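You operate a simulated robot arm through the tools that you are given. There is no shell and no other tool.

Carry out the task below with a simulated robot arm. There is one attempt and no reset: what you move stays moved.

## Task
Switch the trolley brake lever off. Put the purple-handled jug in the soak tub floor. Put the blue dryer cartridge on top of the green box of seals. Fetch the ribbed green filter and stand it on top of the box of filters. Press the board reset button two times. Put the green-handled jug in the hand basin bowl. Put the blue-banded bend on the shelf under the side bench. Open the door under the draining board. Do these in any order. Set down upright: purple-handled jug, blue dryer cartridge, ribbed green filter, green-handled jug. The trolley brake lever goes to its stop.

The check looks at the end state, three seconds after you hand in, the way a careful person would. Anything else that was tipped, shoved, dropped, spilled or broken makes it a failure. Lids that push on must go on centred and level and be pressed home; caps that screw on are set level and turned clockwise until they are tight.

## Robot
A 5-joint arm with a three-finger gripper on a trunk, on a base that drives. Base frame: it is fixed to the floor where the robot stands at the start and does not move with it; the origin is under the middle of the robot, x ahead of it, y to its left, z up. Readings come in m, degrees, newtons and seconds.
With the tool pointing down near the work surface it reaches from about 0.14 to 0.54 m from the robot's upright axis, wherever it stands. Its first joint turns from -166.0 to 166.0 degrees. Places, roughly: blue dryer cartridge [-0.75, 1.75, 1]; blue-banded bend (7x7x4 cm) [-0.9, 3.6, 0.9]; board reset button [6.4, -0.1, 0.9]; box of filters [-0.75, 1.5, 1]; door under the draining board [-0.7, -1.5, 0.4]; green box of seals [1, 3.25, 0.5]; green-handled jug [5.5, -2, 1]; hand basin bowl (42x26 cm) [6.26, -1.96, 0.72]; purple-handled jug [1.25, 0.25, 0.25]; ribbed green filter (4x4x11 cm) [-0.9, 1.8, 0.9]; shelf under the side bench [-1, 3.5, 0.3]; soak tub floor (32x26 cm) [-0.86, -1.88, 0.74]; trolley brake lever [0.5, 0, 0.7]. The tool tilts only in the upright plane through the base axis and itself; it spins freely about its own axis. Payload 1.37 kg.
Tool frame: the origin (TCP) lies between the finger pads and is the grasp point; the fingertips stand 0.016 m ahead of it; z points along the fingers, y is the line along which they close. The gripper opens to 0.101 m. The gripper's body begins 0.082 m behind the TCP.
Orientation is that of the tool frame in the base frame, as a unit quaternion [x, y, z, w]. With the fingers straight down and closing along the base's y, the tool's x points along the base's -x, its y along +y and its z along -z.

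## Interface
- The arm moves only by the tool drive_tool. Its argument "increments" is a list of rows, each a list of 7 numbers: the shift along the tool's x, y, z in units of 20 mm (1.0 is 20 mm), then the turn, a rotation vector about the tool's x, y, z in units of 4 degrees (1.0 is 4 degrees), then the gripper command, from -1 (shut) to 1 (fully open), values between in proportion. In form: [[tx, ty, tz, ax, ay, az, claw], ...]. A call has 1 to 20 rows; each row shifts and turns the commanded pose from where the row before left it, along the tool's axes as they then stand. A call with a number of a shift or a turn outside -1 to 1 is refused whole. Each row takes 0.2 s and may step no farther than 0.05 m and 8.6 degrees from the row before; otherwise, or with a gripper value out of range, the whole call is refused. A pose out of reach is approached as far as the arm can. The call stops where the force on the tool passes 40 N (or 10 N more than at its start, if that is more) or the arm is blocked; 0.2 s more then pass. The fingers move at their own pace (about 0.045 m/s each) and stop on an object; they squeeze with about 24 N. The grip force told is the motor's: it shows also when the fingers shut on nothing. Time passes only in rows, and 0.2 s behind the last, so rows that do not move let the fingers close. It gives the time, the measured TCP pose, the force on the tool (base axes), the opening and the grip force at its end, in the units of the frame above (readings bear some noise), with the torque about the TCP (base axes, N m) and any sound that the robot's microphone picked up.
- Cameras (640 x 400 px; columns grow to the right, rows downward): "scene" is now at [0.009, 0.149, 1.3475]; the picture's right is [-0.35, -0.94, 0.00], its down [-0.75, 0.28, -0.60] and it looks along [0.56, -0.21, -0.80] (base axes); focal length 295 px, centre (320, 200). "wrist" rides on the gripper at [0.072, 0.02, -0.104] in the tool frame; the picture's right is [-0.26, 0.96, 0.00], its down [-0.76, -0.21, -0.62] and it looks along [-0.60, -0.16, 0.78] (tool axes); focal length 265 px, centre (320, 200). There is no depth. A picture from a camera that has moved, and an enlarged one, comes with that camera's place and axes in the base frame and with its lens.
- snapshot(camera): a new picture of that camera. It takes no simulated time.
- lift_body(by): slides the trunk up (or, below 0, down) by that many m; the arm and the scene camera ride with it, the base frame stays. It gives what a move gives, with no picture.
- base_move(legs): drives the robot by 1 to 6 legs, each [ahead, left, turn to the left] in m, m and degrees, along the robot's own axes; the way and the turn of a leg run together, so that a leg with both is an arc; at most 1.5 m and 180 degrees a leg. The arm and the cameras ride along, it lands a little off, and it stops where it bumps. It gives what a move gives.
- head_to(pan, tilt): turns the head with the scene camera to pan (to the left, within 155 degrees either way) and tilt (down, from -29 to 69), counted from straight ahead of the robot. It gives what a move gives.
- zoom(camera, box): a new picture of the part [left, top, right, bottom] of that camera's present view, enlarged. It takes no simulated time.
- finish_job(): hands the job in; it is judged then, once.

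Places have to be worked out from the pictures, the camera data and where the tool is seen. Open the gripper and draw the arm clear of the work before you hand the job in, unless the task says otherwise.

The tools are called after "Emit:" as name(argument=value, ...) on one line, values as JSON. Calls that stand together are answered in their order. drive_tool: Moves the arm, as the interface text tells. Its arguments: {"type":"object","properties":{"increments":{"type":"array"}},"required":["increments"]} The other tools are called the same way: lift_body (by) slides the trunk up or down; base_move (legs) drives the base; head_to (pan, tilt) turns the head that bears the scene camera; snapshot (camera) takes a picture; zoom (camera, box) takes an enlarged picture of a part of a camera's view; finish_job () hands the job in.

At the start:

```text
time_s: 0.0
tcp_pos: [0.301, 0.0006, 0.8572]
tool_rot: [0.0, 1.0, 0.0, 0.0]
wrist_force: [0.1, 0.1, -0.3]
torque: [0.0, 0.02, 0.04]
grip_width: 0.1006
finger_force: 0.0
trunk travel left (down, up): [-0.3, 0.29]
robot x, y, heading: [-0.0015, 0.0013, 0.1]
head pan, tilt: [-20.4, 53.0]
```

scene: 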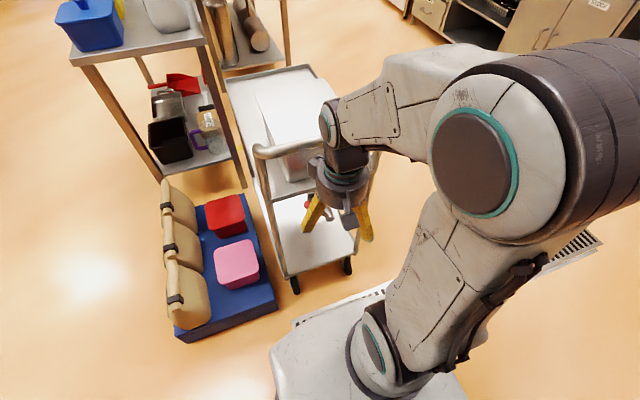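
wrist: 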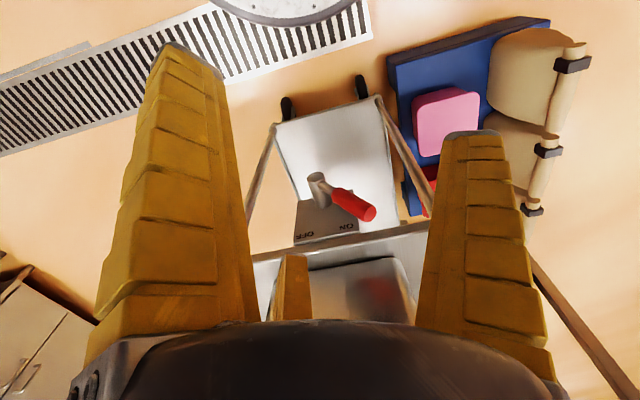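

I start by looking closely at the trolley brake lever in front of the robot with both cameras.

Emit:
zoom(camera="wrist", box=[240, 140, 440, 265])

Emit:
zoom(camera="scene", box=[220, 60, 400, 300])

```text
3.20 times, centred on (340, 202) of wrist
camera zoom: at [0.2295, 0.02, 0.9612], right [0.26, 0.96, 0.0], down [0.76, -0.21, 0.62], along [0.6, -0.16, -0.78], focal length 849 px, centre (256, 192)
```

zoom: 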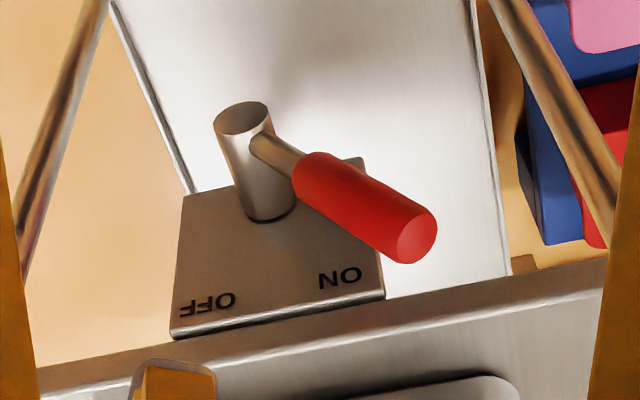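

```text
1.67 times, centred on (310, 180) of scene
camera zoom: at [0.009, 0.149, 1.3475], right [-0.35, -0.94, 0.0], down [-0.75, 0.28, -0.6], along [0.56, -0.21, -0.8], focal length 491 px, centre (337, 233)
```

zoom: 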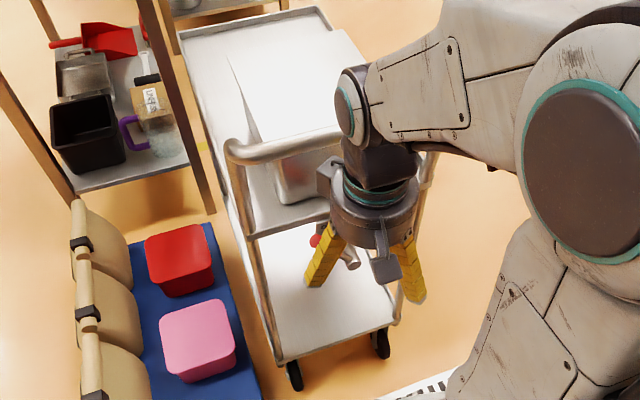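

The lever's handle points toward ON (away from the robot and to the left); OFF is on the right. I move the arm aside to the right so both cameras give a second view for triangulating the lever.

Emit:
drive_tool(increments=[[0, -1, -0.5, 0, 0, 0, 1], [0, -1, -0.5, 0, 0, 0, 1], [0, -1, -0.5, 0, 0, 0, 1], [0, -1, -0.5, 0, 0, 0, 1], [0, -1, 0, 0, 0, 0, 1], [0, -1, 0, 0, 0, 0, 1], [0, -1, 0, 0, 0, 0, 1], [0, -1, 0, 0, 0, 0, 1]])

Emit:
snapshot(camera="wrist")

Emit:
snapshot(camera="scene")

```text
time_s: 1.8
tcp_pos: [0.3013, -0.161, 0.8971]
tool_rot: [-0.001, 1.0, 0.0, 0.001]
wrist_force: [-0.9, -0.1, 0.0]
torque: [0.02, 0.01, 0.04]
grip_width: 0.1007
finger_force: 0.0
trunk travel left (down, up): [-0.3, 0.29]
robot x, y, heading: [0.0008, 0.0009, 0.0]
head pan, tilt: [-20.4, 53.0]
```

```text
taken
camera wrist: at [0.23, -0.1411, 1.0011], right [0.26, 0.96, 0.0], down [0.76, -0.21, 0.62], along [0.6, -0.16, -0.78], focal length 265 px, centre (320, 200)
```

wrist: 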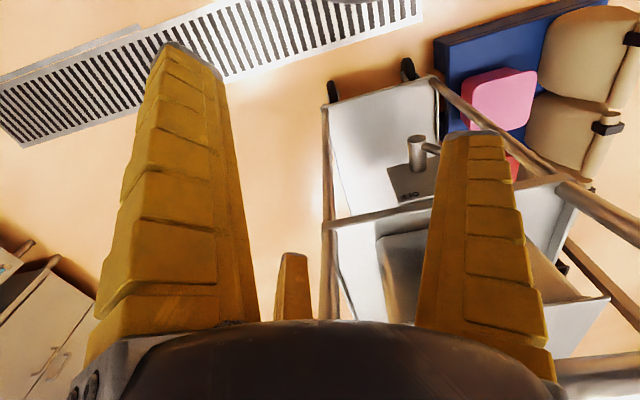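

```text
taken
camera scene: at [0.009, 0.1489, 1.3475], right [-0.35, -0.94, 0.0], down [-0.75, 0.28, -0.6], along [0.56, -0.21, -0.8], focal length 295 px, centre (320, 200)
```

scene: 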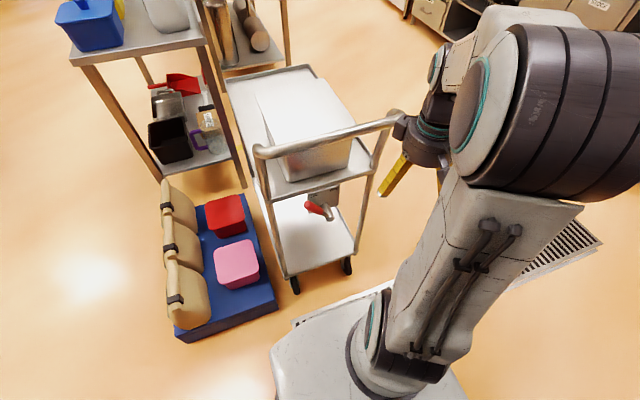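

Emit:
zoom(camera="scene", box=[270, 160, 366, 220])

Emit:
zoom(camera="wrist", box=[320, 90, 480, 190])

```text
6.67 times, centred on (318, 190) of scene
camera zoom: at [0.009, 0.1489, 1.3475], right [-0.35, -0.94, 0.0], down [-0.75, 0.28, -0.6], along [0.56, -0.21, -0.8], focal length 1965 px, centre (333, 267)
```

zoom: 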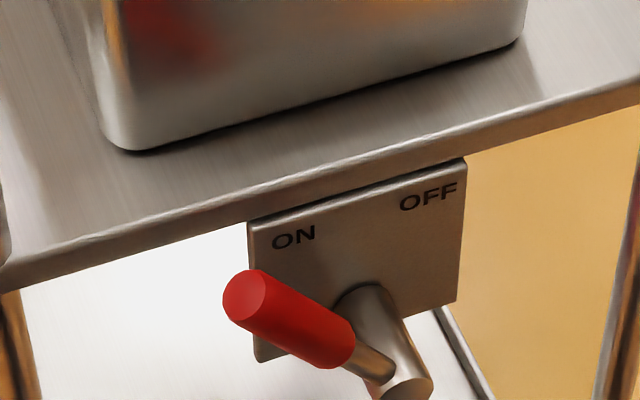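

```text
4.00 times, centred on (400, 140) of wrist
camera zoom: at [0.23, -0.1411, 1.0011], right [0.26, 0.96, 0.0], down [0.76, -0.21, 0.62], along [0.6, -0.16, -0.78], focal length 1062 px, centre (0, 440)
```

zoom: 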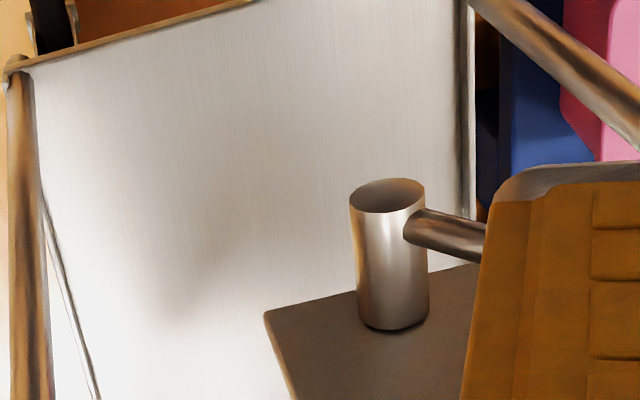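

Triangulating: the lever sits on a vertical plate facing me, pivot about [0.45, -0.043, 0.63], red handle end about [0.443, 0.023, 0.73]; OFF means swinging the handle over the top to the right. I shut the gripper, move to the left side of it while still back from the trolley, and tilt the tool forward.

Emit:
drive_tool(increments=[[0, 0.98, 0, 0, 0, 0, -1], [0, 0.98, 0, 0, 0, 0, -1], [0, 0.98, 0, 0, 0, 0, -1], [0, 0.98, 0, 0, 0, 0, -1], [0, 0.98, 0, 0, 0, 0, -1], [0, 0.98, 0, 0, 0, 0, -1], [0, 0.98, 0, 0, 0, 0, -1], [0, 0.98, 0, 0, 0, 0, -1], [0, 0.98, 0, 0, 0, 0, -1], [0, 0.98, 0, 0, 0, 0, -1], [0, 0.98, 0, 0, 0, 0, -1], [0, 0, 0, 0, 0, -0.87, -1], [0, 0, 0, 0, 0, -0.87, -1], [0, 0, 0, 0, 0, -0.87, -1]])

Emit:
drive_tool(increments=[[0, 0, 0, 0, -1, 0, -1], [0, 0, 0, 0, -1, 0, -1], [0, 0, 0, 0, -1, 0, -1], [0, 0, 0, 0, -1, 0, -1], [0, 0, 0, 0, -1, 0, -1], [0, 0, 0, 0, -1, 0, -1], [0, 0, 0, 0, -1, 0, -1], [0, 0, 0, 0, -1, 0, -1], [0, 0, 0, 0, -1, 0, -1], [0, 0, 0, 0, -1, 0, -1]])

Emit:
snapshot(camera="scene")

Emit:
snapshot(camera="wrist")

```text
time_s: 4.8
tcp_pos: [0.3021, 0.0568, 0.8975]
tool_rot: [-0.091, 0.996, -0.001, 0.0]
wrist_force: [0.9, -0.9, 0.4]
torque: [-0.01, 0.01, 0.03]
grip_width: 0.0001
finger_force: 24.0
trunk travel left (down, up): [-0.3, 0.29]
robot x, y, heading: [-0.001, -0.0007, -0.3]
head pan, tilt: [-20.4, 53.0]
```

```text
time_s: 7.0
tcp_pos: [0.3279, 0.0505, 0.9391]
tool_rot: [-0.085, 0.936, 0.031, 0.34]
wrist_force: [0.2, 0.4, 0.5]
torque: [0.0, -0.02, -0.03]
grip_width: 0.0001
finger_force: 23.8
out of reach, approached as far as the arm can: row 5, 7, 8, 9, 10
trunk travel left (down, up): [-0.3, 0.29]
robot x, y, heading: [-0.0026, -0.0014, -0.1]
head pan, tilt: [-20.4, 53.0]
```

```text
taken
camera scene: at [0.0089, 0.149, 1.3475], right [-0.35, -0.94, 0.0], down [-0.75, 0.28, -0.6], along [0.56, -0.21, -0.8], focal length 295 px, centre (320, 200)
```

scene: 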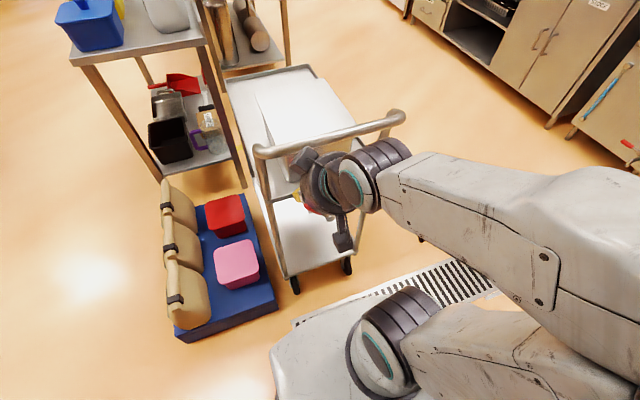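

```text
taken
camera wrist: at [0.2049, 0.0462, 0.972], right [0.02, 0.99, 0.17], down [0.22, -0.17, 0.96], along [0.98, 0.01, -0.22], focal length 265 px, centre (320, 200)
```

wrist: 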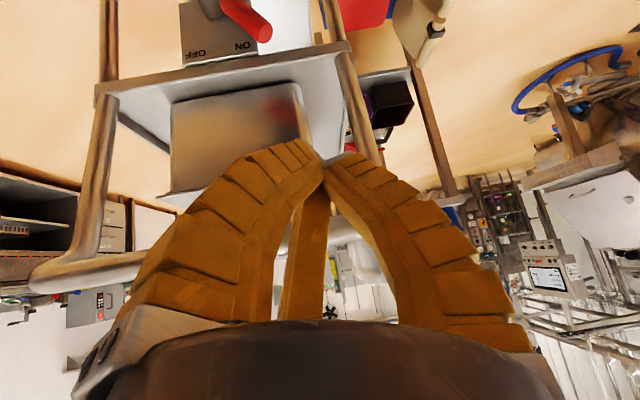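

The tilt of 40° is reached; the push bar is at about x 0.445, z 0.94, so I must come in underneath it. I lower and extend the tool toward a standoff left of the lever.

Emit:
drive_tool(increments=[[0.331, 0, 0.881, 0, 0, 0, -1], [0.331, 0, 0.881, 0, 0, 0, -1], [0.331, 0, 0.881, 0, 0, 0, -1], [0.331, 0, 0.881, 0, 0, 0, -1], [0.331, 0, 0.881, 0, 0, 0, -1], [0.331, 0, 0.881, 0, 0, 0, -1], [0.331, 0, 0.881, 0, 0, 0, -1], [0.331, 0, 0.881, 0, 0, 0, -1], [0.331, 0, 0.881, 0, 0, 0, -1], [0.331, 0, 0.881, 0, 0, 0, -1]])

Emit:
snapshot(camera="wrist")

```text
time_s: 9.2
tcp_pos: [0.4376, 0.0695, 0.8095]
tool_rot: [-0.085, 0.937, 0.031, 0.338]
wrist_force: [0.6, -0.5, 0.3]
torque: [-0.01, 0.03, 0.0]
grip_width: 0.0001
finger_force: 24.2
out of reach, approached as far as the arm can: row 1, 2, 3, 4, 5, 6, 7, 8, 10
trunk travel left (down, up): [-0.3, 0.29]
robot x, y, heading: [0.0033, 0.0028, 0.1]
head pan, tilt: [-20.4, 53.0]
```

```text
taken
camera wrist: at [0.3142, 0.066, 0.8431], right [0.03, 0.99, 0.17], down [0.22, -0.17, 0.96], along [0.98, 0.01, -0.22], focal length 265 px, centre (320, 200)
```

wrist: 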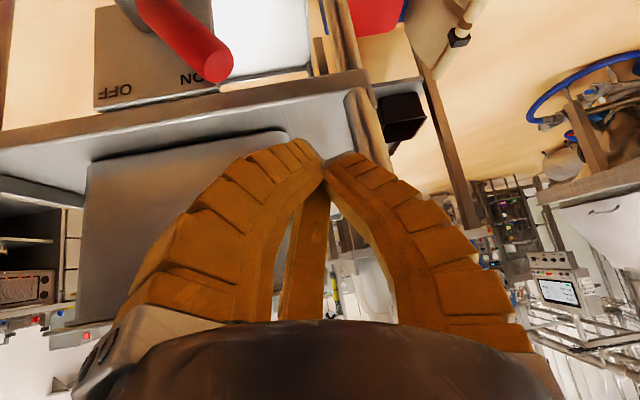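

The arm cannot get lower at this tilt with the trunk where it is (TCP now [0.438, 0.070, 0.81], clear to the left of the handle). I lower the trunk by 0.10 m to bring the fingers to handle height.

Emit:
lift_body(by=-0.1)

Emit:
snapshot(camera="wrist")

Emit:
snapshot(camera="scene")

```text
time_s: 10.5
tcp_pos: [0.438, 0.0689, 0.7101]
tool_rot: [-0.086, 0.936, 0.031, 0.34]
wrist_force: [-0.2, 0.4, 0.3]
torque: [-0.03, 0.02, 0.01]
grip_width: 0.0
finger_force: 24.4
trunk travel left (down, up): [-0.2, 0.39]
robot x, y, heading: [0.0009, 0.0014, 0.1]
head pan, tilt: [-20.4, 53.0]
```

```text
taken
camera wrist: at [0.3141, 0.066, 0.7434], right [0.03, 0.99, 0.17], down [0.22, -0.17, 0.96], along [0.98, 0.01, -0.22], focal length 265 px, centre (320, 200)
```

wrist: 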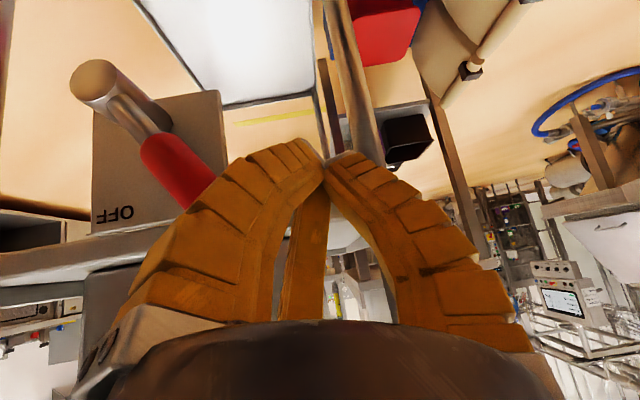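

```text
taken
camera scene: at [0.009, 0.149, 1.2475], right [-0.35, -0.94, 0.0], down [-0.75, 0.28, -0.6], along [0.56, -0.21, -0.8], focal length 295 px, centre (320, 200)
```

scene: 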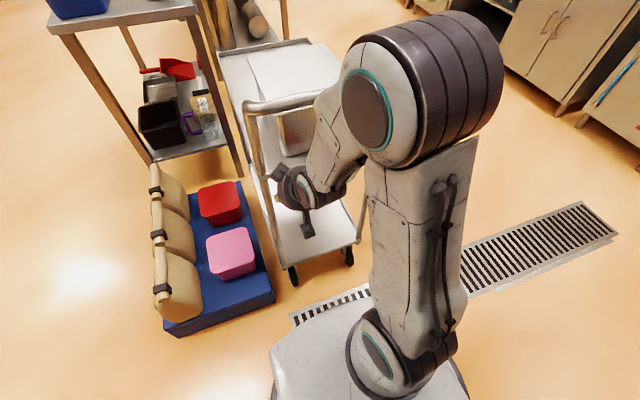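

The closed fingers are just left of the red handle at the right height. I advance 1 cm and push the handle to the right along an arc.

Emit:
drive_tool(increments=[[-0.383, 0, 0.32, 0, 0, 0, -1], [0, -0.6, 0, 0.246, 0, 0.293, -1], [0, -0.6, 0, 0.246, 0, 0.293, -1], [0, -0.6, 0, 0.246, 0, 0.293, -1], [0, -0.6, 0, 0.246, 0, 0.293, -1], [0, -0.6, 0, 0.246, 0, 0.293, -1], [0, -0.6, 0, 0.246, 0, 0.293, -1], [0, -0.6, 0, 0.246, 0, 0.293, -1], [0, -0.6, 0, 0.246, 0, 0.293, -1], [0, -0.6, 0, 0.246, 0, 0.293, -1], [0, -0.6, 0, 0.246, 0, 0.293, -1]])

Emit:
snapshot(camera="wrist")

```text
time_s: 12.9
tcp_pos: [0.454, -0.0393, 0.7082]
tool_rot: [0.042, 0.939, -0.019, 0.34]
wrist_force: [-0.6, -0.4, 0.1]
torque: [0.04, 0.0, 0.01]
grip_width: 0.0
finger_force: 24.2
out of reach, approached as far as the arm can: row 7, 10
trunk travel left (down, up): [-0.2, 0.39]
robot x, y, heading: [0.0015, 0.0, 0.1]
head pan, tilt: [-20.4, 53.0]
```

```text
taken
camera wrist: at [0.3356, -0.009, 0.7429], right [0.29, 0.94, 0.16], down [0.17, -0.22, 0.96], along [0.94, -0.25, -0.22], focal length 265 px, centre (320, 200)
```

wrist: 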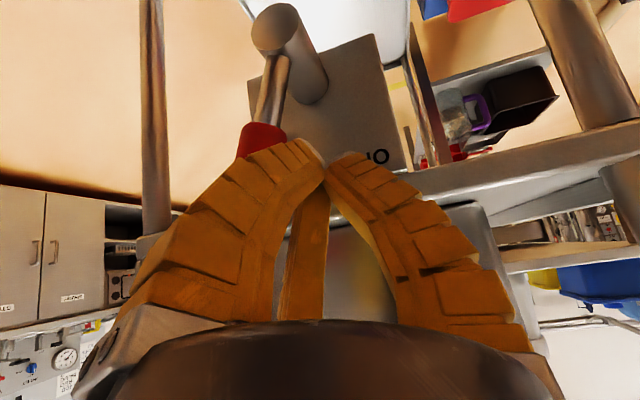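

The handle is moving and is now just past vertical. I keep pushing toward the OFF stop.

Emit:
drive_tool(increments=[[0, -0.5, 0, 0.205, 0, 0.244, -1], [0, -0.5, 0, 0.205, 0, 0.244, -1], [0, -0.5, 0, 0.205, 0, 0.244, -1], [0, -0.5, 0, 0.205, 0, 0.244, -1], [0, -0.5, 0, 0.205, 0, 0.244, -1], [0, -0.5, 0, 0.205, 0, 0.244, -1]])

Emit:
snapshot(camera="wrist")

```text
time_s: 13.9
tcp_pos: [0.4527, -0.0653, 0.7108]
tool_rot: [0.074, 0.937, -0.032, 0.34]
wrist_force: [-0.3, 15.2, 5.8]
torque: [0.19, 0.07, -0.1]
grip_width: 0.0
finger_force: 23.8
out of reach, approached as far as the arm can: row 1, 4
trunk travel left (down, up): [-0.2, 0.39]
robot x, y, heading: [-0.0028, 0.0025, 0.3]
head pan, tilt: [-20.4, 53.0]
stopped in row 5: the force on the tool passed its limit at 48 N (the readings are from after the stop); the commanded pose is now the measured one
```

```text
taken
camera wrist: at [0.3353, -0.0264, 0.7443], right [0.36, 0.92, 0.16], down [0.15, -0.23, 0.96], along [0.92, -0.32, -0.22], focal length 265 px, centre (320, 200)
```

wrist: 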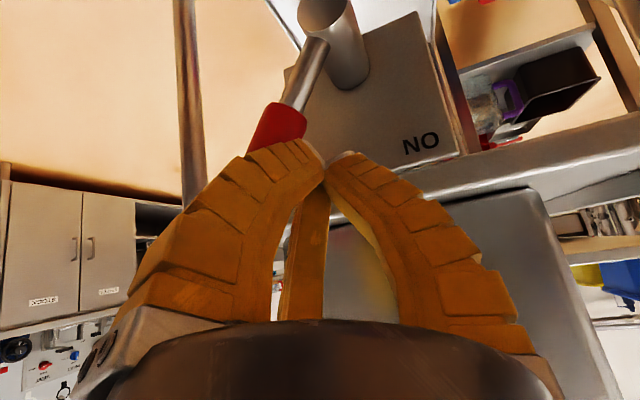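

It hit 48 N at y −0.065, right where I expected the stop. I back off to the left and retreat toward myself, then check the lever.

Emit:
drive_tool(increments=[[0, 0.6, 0, -0.246, 0, -0.293, -1], [0.766, 0.2, -0.643, 0, 0, 0, -1], [0.766, 0, -0.643, 0, 0, 0, -1], [0.766, 0, -0.643, 0, 0, 0, -1], [0.766, 0, -0.643, 0, 0, 0, -1]])

Emit:
snapshot(camera="wrist")

```text
time_s: 15.2
tcp_pos: [0.4269, -0.0531, 0.7347]
tool_rot: [0.065, 0.939, -0.027, 0.337]
wrist_force: [0.3, 0.3, 1.2]
torque: [-0.01, 0.0, 0.0]
grip_width: 0.0
finger_force: 23.9
out of reach, approached as far as the arm can: row 2, 3, 4, 5
trunk travel left (down, up): [-0.2, 0.39]
robot x, y, heading: [0.0007, -0.0, 0.1]
head pan, tilt: [-20.4, 53.0]
```

```text
taken
camera wrist: at [0.3094, -0.0175, 0.7698], right [0.34, 0.93, 0.16], down [0.16, -0.22, 0.96], along [0.93, -0.3, -0.22], focal length 265 px, centre (320, 200)
```

wrist: 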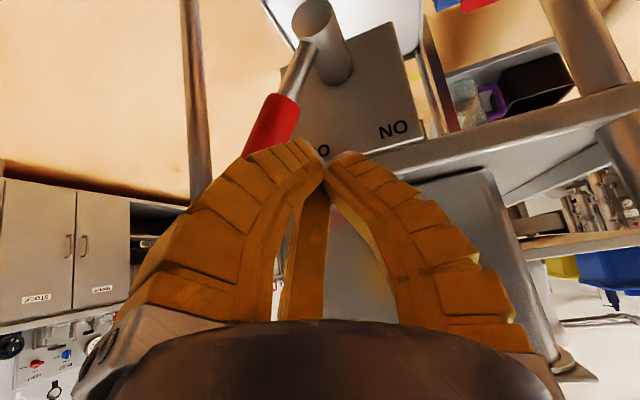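

The lever stays at OFF. I back the base straight away from the trolley by 0.3 m to clear it before reshaping the arm.

Emit:
base_move(legs=[[-0.3, 0, 0]])

Emit:
snapshot(camera="scene")

Emit:
zoom(camera="wrist", box=[220, 0, 460, 150])

```text
time_s: 17.2
tcp_pos: [0.1284, -0.0557, 0.7356]
tool_rot: [0.065, 0.938, -0.028, 0.339]
wrist_force: [0.1, 0.2, 0.1]
torque: [0.0, 0.0, -0.02]
grip_width: 0.0
finger_force: 24.1
trunk travel left (down, up): [-0.2, 0.39]
robot x, y, heading: [-0.3006, 0.0022, -0.2]
head pan, tilt: [-20.4, 53.0]
```

```text
taken
camera scene: at [-0.29, 0.149, 1.2475], right [-0.35, -0.94, 0.0], down [-0.75, 0.28, -0.6], along [0.56, -0.21, -0.8], focal length 295 px, centre (320, 200)
```

scene: 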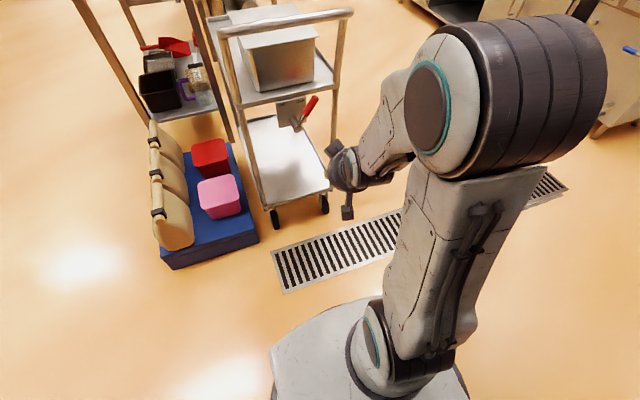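

```text
2.67 times, centred on (340, 75) of wrist
camera zoom: at [0.0107, -0.0186, 0.7698], right [0.34, 0.93, 0.16], down [0.16, -0.22, 0.96], along [0.93, -0.3, -0.22], focal length 708 px, centre (267, 533)
```

zoom: 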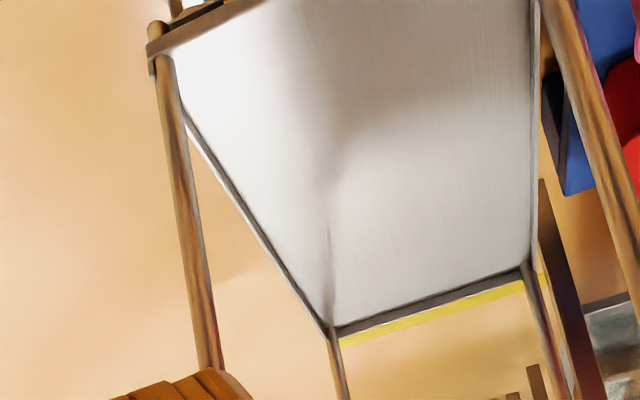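

The lever is clearly at OFF. I bring the tool back to vertical, then survey the room with the head.

Emit:
drive_tool(increments=[[0, 0, 0, 0, 1, 0, -1], [0, 0, 0, 0, 1, 0, -1], [0, 0, 0, 0, 1, 0, -1], [0, 0, 0, 0, 1, 0, -1], [0, 0, 0, 0, 1, 0, -1], [0, 0, 0, 0, 1, 0, -1], [0, 0, 0, 0, 1, 0, -1], [0, 0, 0, 0, 1, 0, -1], [0, 0, 0, 0, 1, 0, -1], [0, 0, 0, 0, 1, 0, -1], [1, 0, 0, 0, 0, 0, -1], [1, 0, 0, 0, 0, 0, -1], [1, 0, 0, 0, 0, 0, -1], [1, 0, 0, 0, 0, 0, -1], [1, 0, 0, 0, 0, 0, -1], [1, 0, 0, 0, 0, 0, -1]])

Emit:
lift_body(by=0.1)

Emit:
head_to(pan=40, tilt=25)

Emit:
snapshot(camera="scene")

```text
time_s: 20.6
tcp_pos: [0.0092, -0.0369, 0.7377]
tool_rot: [0.071, 0.997, 0.0, -0.003]
wrist_force: [1.0, -0.6, 0.2]
torque: [0.0, 0.0, -0.03]
grip_width: 0.0
finger_force: 23.9
trunk travel left (down, up): [-0.2, 0.39]
robot x, y, heading: [-0.2972, -0.0023, 0.0]
head pan, tilt: [-20.4, 53.0]
```

```text
time_s: 21.9
tcp_pos: [0.0106, -0.0384, 0.8368]
tool_rot: [0.069, 0.998, -0.001, -0.003]
wrist_force: [-0.2, 0.4, -0.1]
torque: [0.05, 0.01, -0.02]
grip_width: 0.0
finger_force: 23.9
trunk travel left (down, up): [-0.3, 0.29]
robot x, y, heading: [-0.298, -0.0002, 0.3]
head pan, tilt: [-20.4, 53.0]
```

```text
time_s: 23.2
tcp_pos: [0.0092, -0.0386, 0.8368]
tool_rot: [0.07, 0.998, 0.0, -0.002]
wrist_force: [-0.3, -0.5, 0.2]
torque: [-0.01, -0.03, 0.02]
grip_width: 0.0003
finger_force: 24.0
trunk travel left (down, up): [-0.3, 0.29]
robot x, y, heading: [-0.2972, -0.0001, 0.1]
head pan, tilt: [40.0, 25.0]
```

```text
taken
camera scene: at [-0.289, 0.2341, 1.3889], right [0.64, -0.77, 0.0], down [-0.32, -0.27, -0.91], along [0.69, 0.58, -0.42], focal length 295 px, centre (320, 200)
```

scene: 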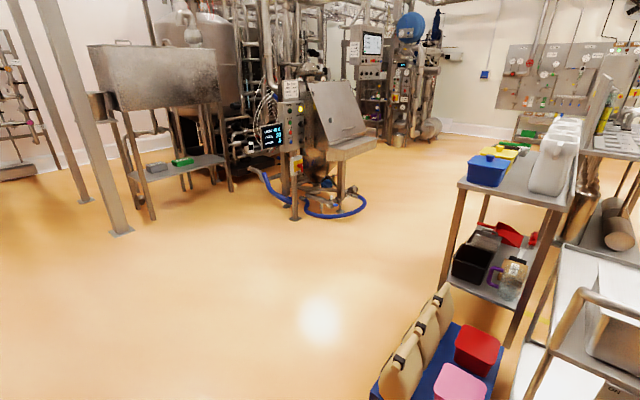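

Emit:
zoom(camera="scene", box=[70, 30, 260, 230])

Emit:
zoom(camera="scene", box=[420, 130, 580, 330])

Emit:
head_to(pan=105, tilt=20)

Emit:
snapshot(camera="scene")

Emit:
head_to(pan=155, tilt=20)

Emit:
snapshot(camera="scene")

Emit:
head_to(pan=-155, tilt=30)

Emit:
snapshot(camera="scene")

Emit:
head_to(pan=-90, tilt=25)

Emit:
snapshot(camera="scene")

Emit:
head_to(pan=-25, tilt=15)

Emit:
snapshot(camera="scene")

```text
2.00 times, centred on (165, 130) of scene
camera zoom: at [-0.289, 0.2341, 1.3889], right [0.64, -0.77, 0.0], down [-0.32, -0.27, -0.91], along [0.69, 0.58, -0.42], focal length 589 px, centre (630, 340)
```

zoom: 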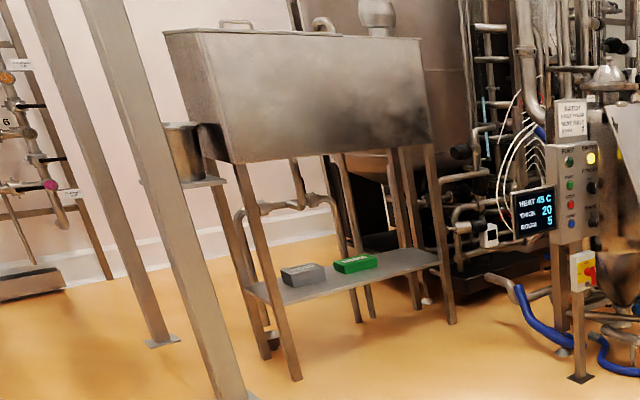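

```text
2.00 times, centred on (500, 230) of scene
camera zoom: at [-0.289, 0.2341, 1.3889], right [0.64, -0.77, 0.0], down [-0.32, -0.27, -0.91], along [0.69, 0.58, -0.42], focal length 589 px, centre (-40, 140)
```

zoom: 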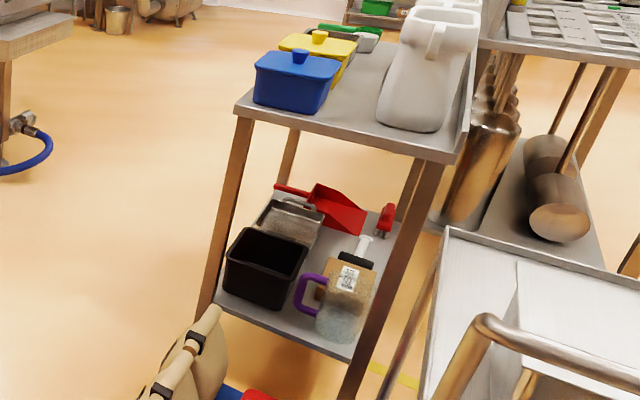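

```text
time_s: 24.6
tcp_pos: [0.0096, -0.0385, 0.8364]
tool_rot: [0.07, 0.998, 0.0, -0.002]
wrist_force: [-0.6, 0.5, 0.7]
torque: [0.0, -0.03, 0.03]
grip_width: 0.0
finger_force: 24.0
trunk travel left (down, up): [-0.3, 0.29]
robot x, y, heading: [-0.2988, -0.0021, 0.3]
head pan, tilt: [105.0, 20.0]
```

```text
taken
camera scene: at [-0.3837, 0.2647, 1.3971], right [0.97, 0.26, 0.0], down [0.09, -0.33, -0.94], along [-0.24, 0.91, -0.34], focal length 295 px, centre (320, 200)
```

scene: 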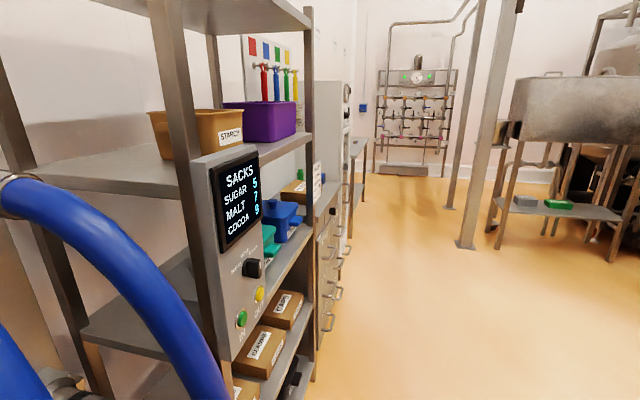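

```text
time_s: 25.8
tcp_pos: [0.0089, -0.0385, 0.8354]
tool_rot: [0.07, 0.998, 0.0, -0.003]
wrist_force: [-0.1, -0.1, -1.3]
torque: [-0.01, -0.01, 0.01]
grip_width: 0.0
finger_force: 23.7
trunk travel left (down, up): [-0.3, 0.29]
robot x, y, heading: [-0.3016, 0.0005, -0.1]
head pan, tilt: [154.7, 20.0]
```

```text
taken
camera scene: at [-0.4438, 0.2145, 1.3971], right [0.43, 0.9, 0.0], down [0.31, -0.15, -0.94], along [-0.85, 0.4, -0.34], focal length 295 px, centre (320, 200)
```

scene: 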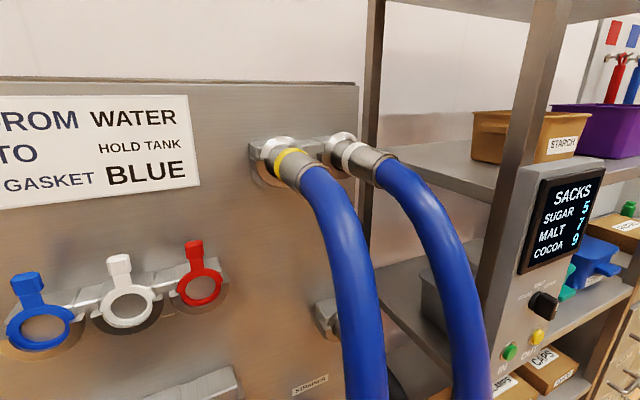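

```text
time_s: 30.0
tcp_pos: [0.0095, -0.038, 0.8364]
tool_rot: [0.069, 0.998, 0.0, -0.003]
wrist_force: [1.2, -0.4, 0.5]
torque: [-0.01, 0.01, -0.01]
grip_width: 0.0
finger_force: 23.9
trunk travel left (down, up): [-0.3, 0.29]
robot x, y, heading: [-0.2996, -0.0049, -0.1]
head pan, tilt: [-154.7, 30.0]
```

```text
taken
camera scene: at [-0.4412, 0.136, 1.381], right [-0.43, 0.9, 0.0], down [0.45, 0.21, -0.87], along [-0.78, -0.37, -0.5], focal length 295 px, centre (320, 200)
```

scene: 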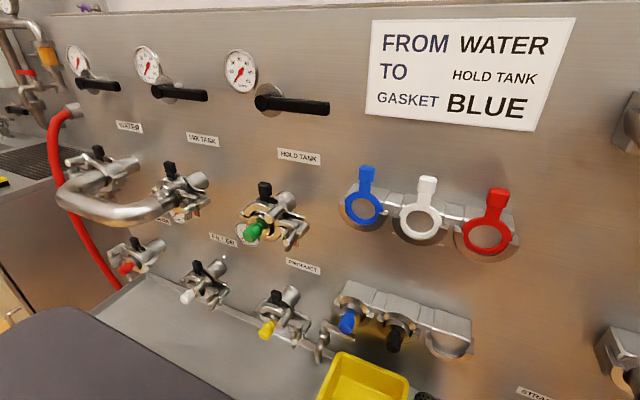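

```text
time_s: 31.3
tcp_pos: [0.0092, -0.0381, 0.836]
tool_rot: [0.071, 0.997, 0.0, -0.003]
wrist_force: [-0.2, -0.3, -0.5]
torque: [0.03, 0.03, -0.02]
grip_width: 0.0
finger_force: 24.2
trunk travel left (down, up): [-0.3, 0.29]
robot x, y, heading: [-0.2974, -0.0009, 0.2]
head pan, tilt: [-90.0, 25.0]
```

```text
taken
camera scene: at [-0.3594, 0.0826, 1.389], right [-1.0, 0.0, 0.0], down [0.0, 0.42, -0.91], along [0.0, -0.91, -0.42], focal length 295 px, centre (320, 200)
```

scene: 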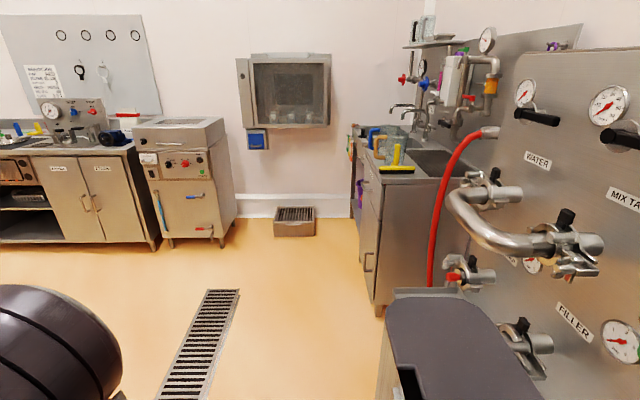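

```text
time_s: 32.7
tcp_pos: [0.0086, -0.038, 0.836]
tool_rot: [0.069, 0.998, 0.0, -0.003]
wrist_force: [-0.3, -0.5, 0.6]
torque: [-0.02, -0.01, -0.01]
grip_width: 0.0002
finger_force: 23.8
trunk travel left (down, up): [-0.3, 0.29]
robot x, y, heading: [-0.3027, -0.0032, -0.0]
head pan, tilt: [-25.0, 15.0]
```

```text
taken
camera scene: at [-0.2748, 0.1354, 1.4052], right [-0.42, -0.91, 0.0], down [-0.23, 0.11, -0.97], along [0.88, -0.41, -0.26], focal length 295 px, centre (320, 200)
```

scene: 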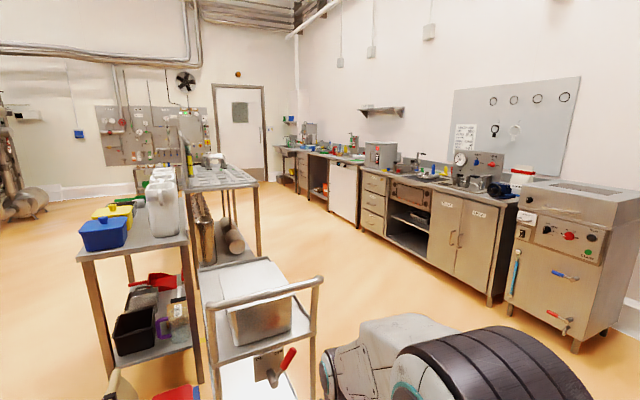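

Survey gives the room layout: panel wall behind me, rack/cabinet to the left-rear, sink to the right-rear, jug table ahead behind the pallet. I drive left along the clear lane toward the rack with the dryer cartridge and filters.

Emit:
base_move(legs=[[0.1, 0, 0], [0, 1.45, 0]])

Emit:
head_to(pan=150, tilt=25)

Emit:
snapshot(camera="scene")

Emit:
head_to(pan=110, tilt=25)

Emit:
snapshot(camera="scene")

```text
time_s: 40.6
tcp_pos: [0.105, 1.4097, 0.8356]
tool_rot: [0.068, 0.998, 0.0, -0.003]
wrist_force: [0.2, -0.4, 0.4]
torque: [0.02, 0.01, -0.02]
grip_width: 0.0
finger_force: 24.1
trunk travel left (down, up): [-0.3, 0.29]
robot x, y, heading: [-0.2003, 1.4489, 0.4]
head pan, tilt: [-25.0, 15.0]
```

```text
time_s: 43.2
tcp_pos: [0.1055, 1.4095, 0.836]
tool_rot: [0.069, 0.998, 0.0, -0.003]
wrist_force: [0.2, 1.0, -0.5]
torque: [0.01, -0.02, -0.01]
grip_width: 0.0001
finger_force: 24.2
trunk travel left (down, up): [-0.3, 0.29]
robot x, y, heading: [-0.2039, 1.447, 0.2]
head pan, tilt: [150.0, 25.0]
```

```text
taken
camera scene: at [-0.3441, 1.6667, 1.389], right [0.5, 0.87, 0.0], down [0.37, -0.21, -0.91], along [-0.79, 0.45, -0.42], focal length 295 px, centre (320, 200)
```

scene: 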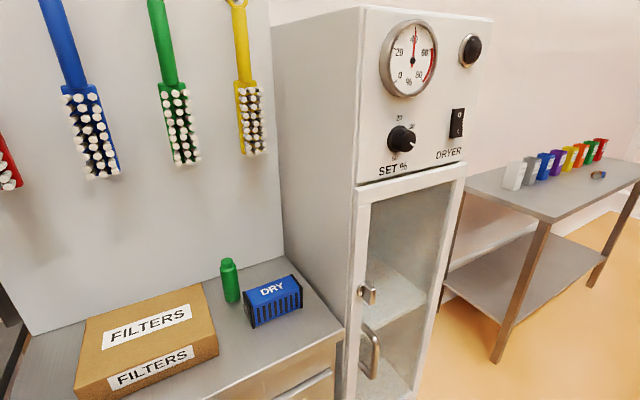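

```text
time_s: 44.3
tcp_pos: [0.1052, 1.4093, 0.8366]
tool_rot: [0.069, 0.998, 0.0, -0.003]
wrist_force: [-0.7, 0.0, -1.0]
torque: [0.0, -0.01, 0.01]
grip_width: 0.0
finger_force: 23.9
trunk travel left (down, up): [-0.3, 0.29]
robot x, y, heading: [-0.2016, 1.4429, 0.3]
head pan, tilt: [110.0, 25.0]
```

```text
taken
camera scene: at [-0.2961, 1.7073, 1.389], right [0.94, 0.35, 0.0], down [0.15, -0.4, -0.91], along [-0.31, 0.85, -0.42], focal length 295 px, centre (320, 200)
```

scene: 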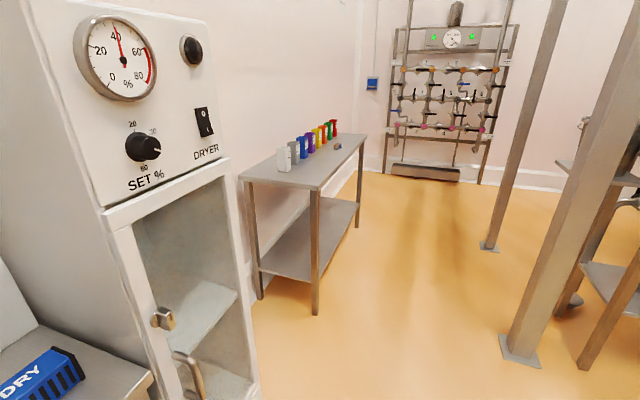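

I can see the filters box, the ribbed green filter and the blue dryer cartridge on the counter, and the side bench beyond. I zoom in for pixel-accurate positions.

Emit:
head_to(pan=154, tilt=40)

Emit:
snapshot(camera="scene")

Emit:
zoom(camera="scene", box=[60, 120, 360, 310])

```text
time_s: 45.4
tcp_pos: [0.106, 1.4092, 0.8368]
tool_rot: [0.069, 0.998, 0.0, -0.003]
wrist_force: [-0.2, -0.4, -0.1]
torque: [0.03, -0.04, -0.01]
grip_width: 0.0
finger_force: 24.1
trunk travel left (down, up): [-0.3, 0.29]
robot x, y, heading: [-0.204, 1.4451, 0.3]
head pan, tilt: [154.0, 40.0]
```

```text
taken
camera scene: at [-0.3407, 1.6579, 1.3657], right [0.43, 0.9, 0.0], down [0.58, -0.28, -0.77], along [-0.69, 0.33, -0.64], focal length 295 px, centre (320, 200)
```

scene: 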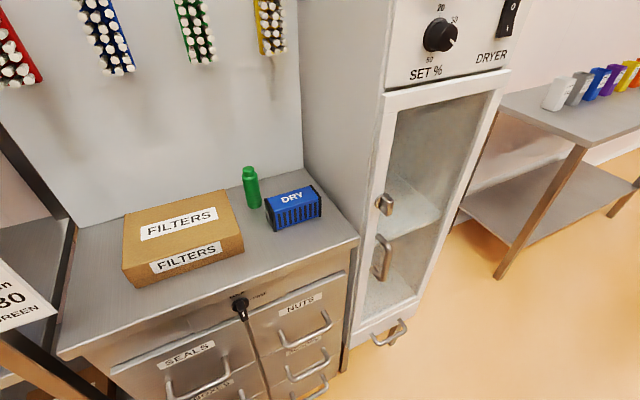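

```text
2.11 times, centred on (210, 215) of scene
camera zoom: at [-0.3407, 1.6579, 1.3657], right [0.43, 0.9, 0.0], down [0.58, -0.28, -0.77], along [-0.69, 0.33, -0.64], focal length 620 px, centre (552, 168)
```

zoom: 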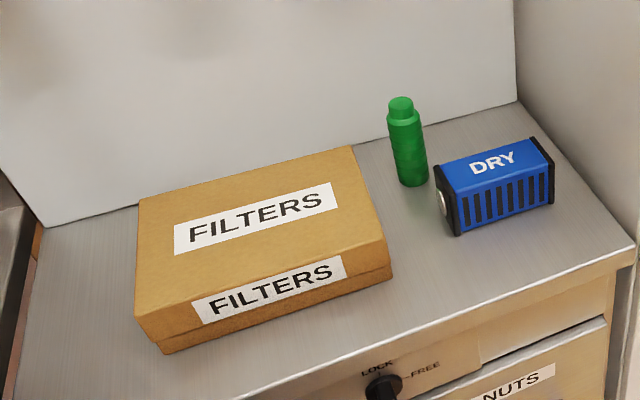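

Estimates: counter top z≈0.92, filter at about [-0.857, 1.739] (top 1.03), cartridge centred about [-0.793, 1.811] (top 0.975), filters box top z≈0.968 centred [-0.818, 1.59]. I turn the robot left 90° and close in so that the counter lies to its left.

Emit:
base_move(legs=[[0, 0, 90], [0.255, 0, 0], [0, 0.12, 0]])

Emit:
head_to(pan=75, tilt=45)

Emit:
snapshot(camera="scene")

```text
time_s: 52.0
tcp_pos: [-0.2894, 2.0133, 0.8362]
tool_rot: [-0.659, 0.753, -0.001, -0.002]
wrist_force: [0.3, 0.2, -0.1]
torque: [0.01, -0.01, 0.04]
grip_width: 0.0002
finger_force: 23.7
trunk travel left (down, up): [-0.3, 0.29]
robot x, y, heading: [-0.3224, 1.703, 90.6]
head pan, tilt: [154.0, 40.0]
```

```text
time_s: 53.5
tcp_pos: [-0.2895, 2.0115, 0.8365]
tool_rot: [-0.658, 0.753, -0.002, -0.002]
wrist_force: [-0.4, -0.3, 0.0]
torque: [0.0, 0.03, 0.0]
grip_width: 0.0
finger_force: 24.3
trunk travel left (down, up): [-0.3, 0.29]
robot x, y, heading: [-0.3258, 1.703, 90.4]
head pan, tilt: [75.0, 45.0]
```

```text
taken
camera scene: at [-0.5789, 1.6613, 1.3584], right [0.25, 0.97, 0.0], down [0.68, -0.18, -0.71], along [-0.68, 0.18, -0.71], focal length 295 px, centre (320, 200)
```

scene: 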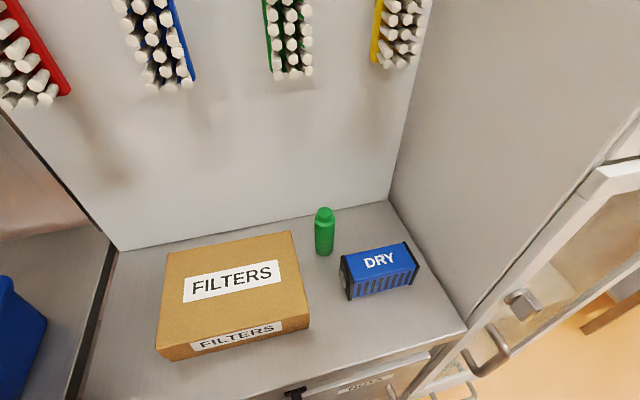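

Emit:
zoom(camera="scene", box=[140, 180, 460, 380])

```text
2.00 times, centred on (300, 280) of scene
camera zoom: at [-0.5789, 1.6613, 1.3584], right [0.25, 0.97, 0.0], down [0.68, -0.18, -0.71], along [-0.68, 0.18, -0.71], focal length 589 px, centre (360, 40)
```

zoom: 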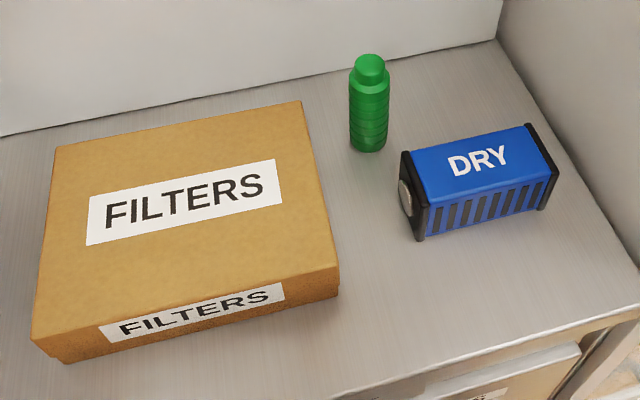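

Second view refines the filter to about [-0.87, 1.745] with counter z≈0.91. I close in 4 cm more and raise the trunk so the arm can swing above the counter items.

Emit:
base_move(legs=[[0, 0.04, 0]])

Emit:
lift_body(by=0.27)

```text
time_s: 54.5
tcp_pos: [-0.3234, 2.0112, 0.8367]
tool_rot: [-0.659, 0.752, -0.002, -0.003]
wrist_force: [1.3, -0.2, -0.7]
torque: [0.02, -0.01, 0.0]
grip_width: 0.0
finger_force: 23.7
trunk travel left (down, up): [-0.3, 0.29]
robot x, y, heading: [-0.3575, 1.7058, 90.6]
head pan, tilt: [75.0, 45.0]
stopped in leg 1: the robot was blocked; the commanded pose is now the measured one
```

```text
time_s: 57.2
tcp_pos: [-0.3224, 2.0115, 1.1054]
tool_rot: [-0.659, 0.752, -0.002, -0.003]
wrist_force: [0.8, 0.2, -0.6]
torque: [0.0, -0.03, 0.0]
grip_width: 0.0
finger_force: 24.0
trunk travel left (down, up): [-0.57, 0.02]
robot x, y, heading: [-0.3624, 1.7011, 90.4]
head pan, tilt: [75.0, 45.0]
```

The base touched something at x≈-0.36 (likely a drawer handle). I back off 1.5 cm and look down to see what's near the base.

Emit:
base_move(legs=[[0, -0.015, 0]])

Emit:
head_to(pan=70, tilt=69)

Emit:
snapshot(camera="scene")

```text
time_s: 58.0
tcp_pos: [-0.3084, 2.0101, 1.1066]
tool_rot: [-0.659, 0.752, -0.002, -0.004]
wrist_force: [1.0, -0.3, 0.2]
torque: [-0.04, 0.04, 0.02]
grip_width: 0.0001
finger_force: 23.9
trunk travel left (down, up): [-0.57, 0.02]
robot x, y, heading: [-0.3449, 1.7028, 90.4]
head pan, tilt: [75.0, 45.0]
```

```text
time_s: 58.9
tcp_pos: [-0.3087, 2.0121, 1.1058]
tool_rot: [-0.658, 0.753, -0.002, -0.003]
wrist_force: [-0.3, -0.1, -0.3]
torque: [0.01, 0.03, 0.04]
grip_width: 0.0
finger_force: 24.1
trunk travel left (down, up): [-0.57, 0.02]
robot x, y, heading: [-0.3433, 1.702, 90.5]
head pan, tilt: [70.0, 68.8]
```

```text
taken
camera scene: at [-0.5729, 1.6594, 1.5996], right [0.33, 0.94, 0.0], down [0.88, -0.31, -0.36], along [-0.34, 0.12, -0.93], focal length 295 px, centre (320, 200)
```

scene: 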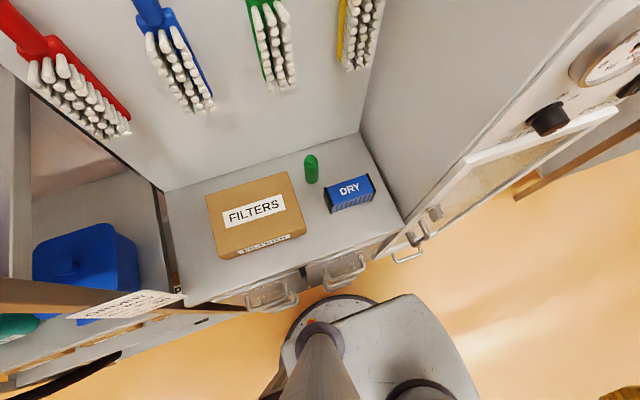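

Emit:
zoom(camera="scene", box=[180, 120, 420, 270])

```text
2.67 times, centred on (300, 195) of scene
camera zoom: at [-0.5729, 1.6594, 1.5996], right [0.33, 0.94, 0.0], down [0.88, -0.31, -0.36], along [-0.34, 0.12, -0.93], focal length 786 px, centre (373, 213)
```

zoom: 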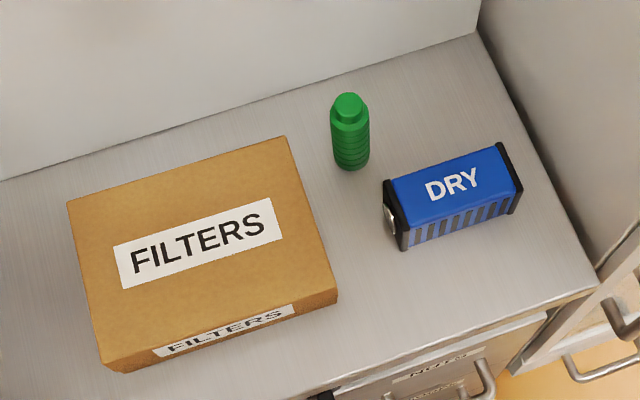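

From above everything on the counter is undisturbed. Refined: filter at about [-0.884, 1.748], box top centre about [-0.832, 1.591, 0.955]. I swing the arm (z≈1.1, radius ≈0.31) around to the counter side, opening the fingers to about 7 cm.

Emit:
drive_tool(increments=[[0.05, 0.99, 0, 0, 0, -0.91, 0.386], [0.05, 0.99, 0, 0, 0, -0.91, 0.386], [0.05, 0.99, 0, 0, 0, -0.91, 0.386], [0.05, 0.99, 0, 0, 0, -0.91, 0.386], [0.05, 0.99, 0, 0, 0, -0.91, 0.386], [0.05, 0.99, 0, 0, 0, -0.91, 0.386], [0.05, 0.99, 0, 0, 0, -0.91, 0.386], [0.05, 0.99, 0, 0, 0, -0.91, 0.386], [0.05, 0.99, 0, 0, 0, -0.91, 0.386], [0.05, 0.99, 0, 0, 0, -0.91, 0.386], [0.05, 0.99, 0, 0, 0, -0.91, 0.386], [0.05, 0.99, 0, 0, 0, -0.91, 0.386], [0.05, 0.99, 0, 0, 0, -0.91, 0.386], [0.05, 0.99, 0, 0, 0, -0.91, 0.386], [0.05, 0.99, 0, 0, 0, -0.91, 0.386], [0.05, 0.99, 0, 0, 0, -0.91, 0.386], [0.05, 0.99, 0, 0, 0, -0.91, 0.386], [0.05, 0.99, 0, 0, 0, -0.91, 0.386], [0.05, 0.99, 0, 0, 0, -0.91, 0.386], [0.05, 0.99, 0, 0, 0, -0.91, 0.386]])

```text
time_s: 63.1
tcp_pos: [-0.631, 1.8244, 1.1087]
tool_rot: [0.977, -0.214, 0.001, 0.0]
wrist_force: [0.3, 0.5, 0.5]
torque: [-0.02, -0.02, -0.02]
grip_width: 0.0726
finger_force: 1.9
trunk travel left (down, up): [-0.57, 0.02]
robot x, y, heading: [-0.344, 1.7022, 90.6]
head pan, tilt: [70.0, 68.8]
```

Emit:
drive_tool(increments=[[0, 0.99, 0, 0, 0, -0.99, 0.386], [0, 0.99, 0, 0, 0, -0.99, 0.386], [0, 0.99, 0, 0, 0, -0.99, 0.386], [0, 0.99, 0, 0, 0, -0.99, 0.386], [0, 0.99, 0, 0, 0, -0.99, 0.386], [-1, 0, 0, 0, 0, 0, 0.386], [-1, 0, 0, 0, 0, 0, 0.386], [-1, 0, 0, 0, 0, 0, 0.386], [-1, 0, 0, 0, 0, 0, 0.386], [-1, 0, 0, 0, 0, 0, 0.386], [-1, 0, 0, 0, 0, 0, 0.386], [0, 0, 0, 0, -1, 0, 0.386], [0, 0, 0, 0, -1, 0, 0.386], [0, 0, 0, 0, -1, 0, 0.386], [0, 0, 0, 0, -1, 0, 0.386], [0, 0, 0, 0, -1, 0, 0.386]])

Emit:
snapshot(camera="wrist")

Emit:
snapshot(camera="scene")

```text
time_s: 66.5
tcp_pos: [-0.7782, 1.7634, 1.1093]
tool_rot: [0.984, -0.041, -0.175, 0.007]
wrist_force: [0.5, 0.1, -0.1]
torque: [0.0, -0.04, 0.03]
grip_width: 0.0728
finger_force: 2.1
out of reach, approached as far as the arm can: row 14, 15, 16
trunk travel left (down, up): [-0.57, 0.02]
robot x, y, heading: [-0.3418, 1.7037, 90.8]
head pan, tilt: [70.0, 68.8]
```

```text
taken
camera wrist: at [-0.6767, 1.7373, 1.1824], right [-0.32, -0.94, 0.12], down [-0.48, 0.27, 0.84], along [-0.82, 0.21, -0.54], focal length 265 px, centre (320, 200)
```

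wrist: 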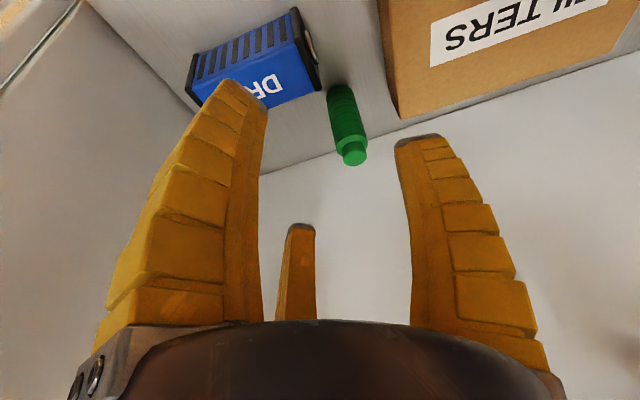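

```text
taken
camera scene: at [-0.5726, 1.6595, 1.5996], right [0.33, 0.94, 0.0], down [0.88, -0.31, -0.36], along [-0.34, 0.12, -0.93], focal length 295 px, centre (320, 200)
```

scene: 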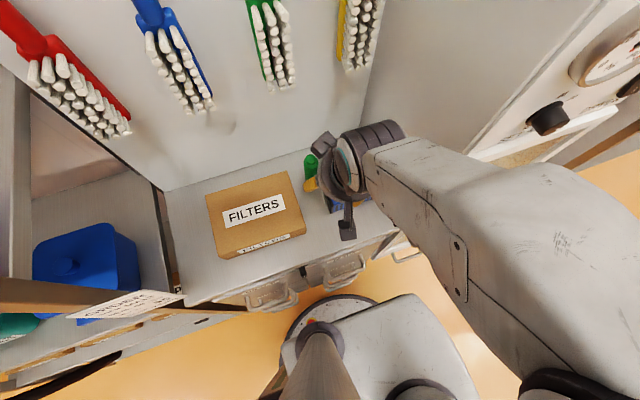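

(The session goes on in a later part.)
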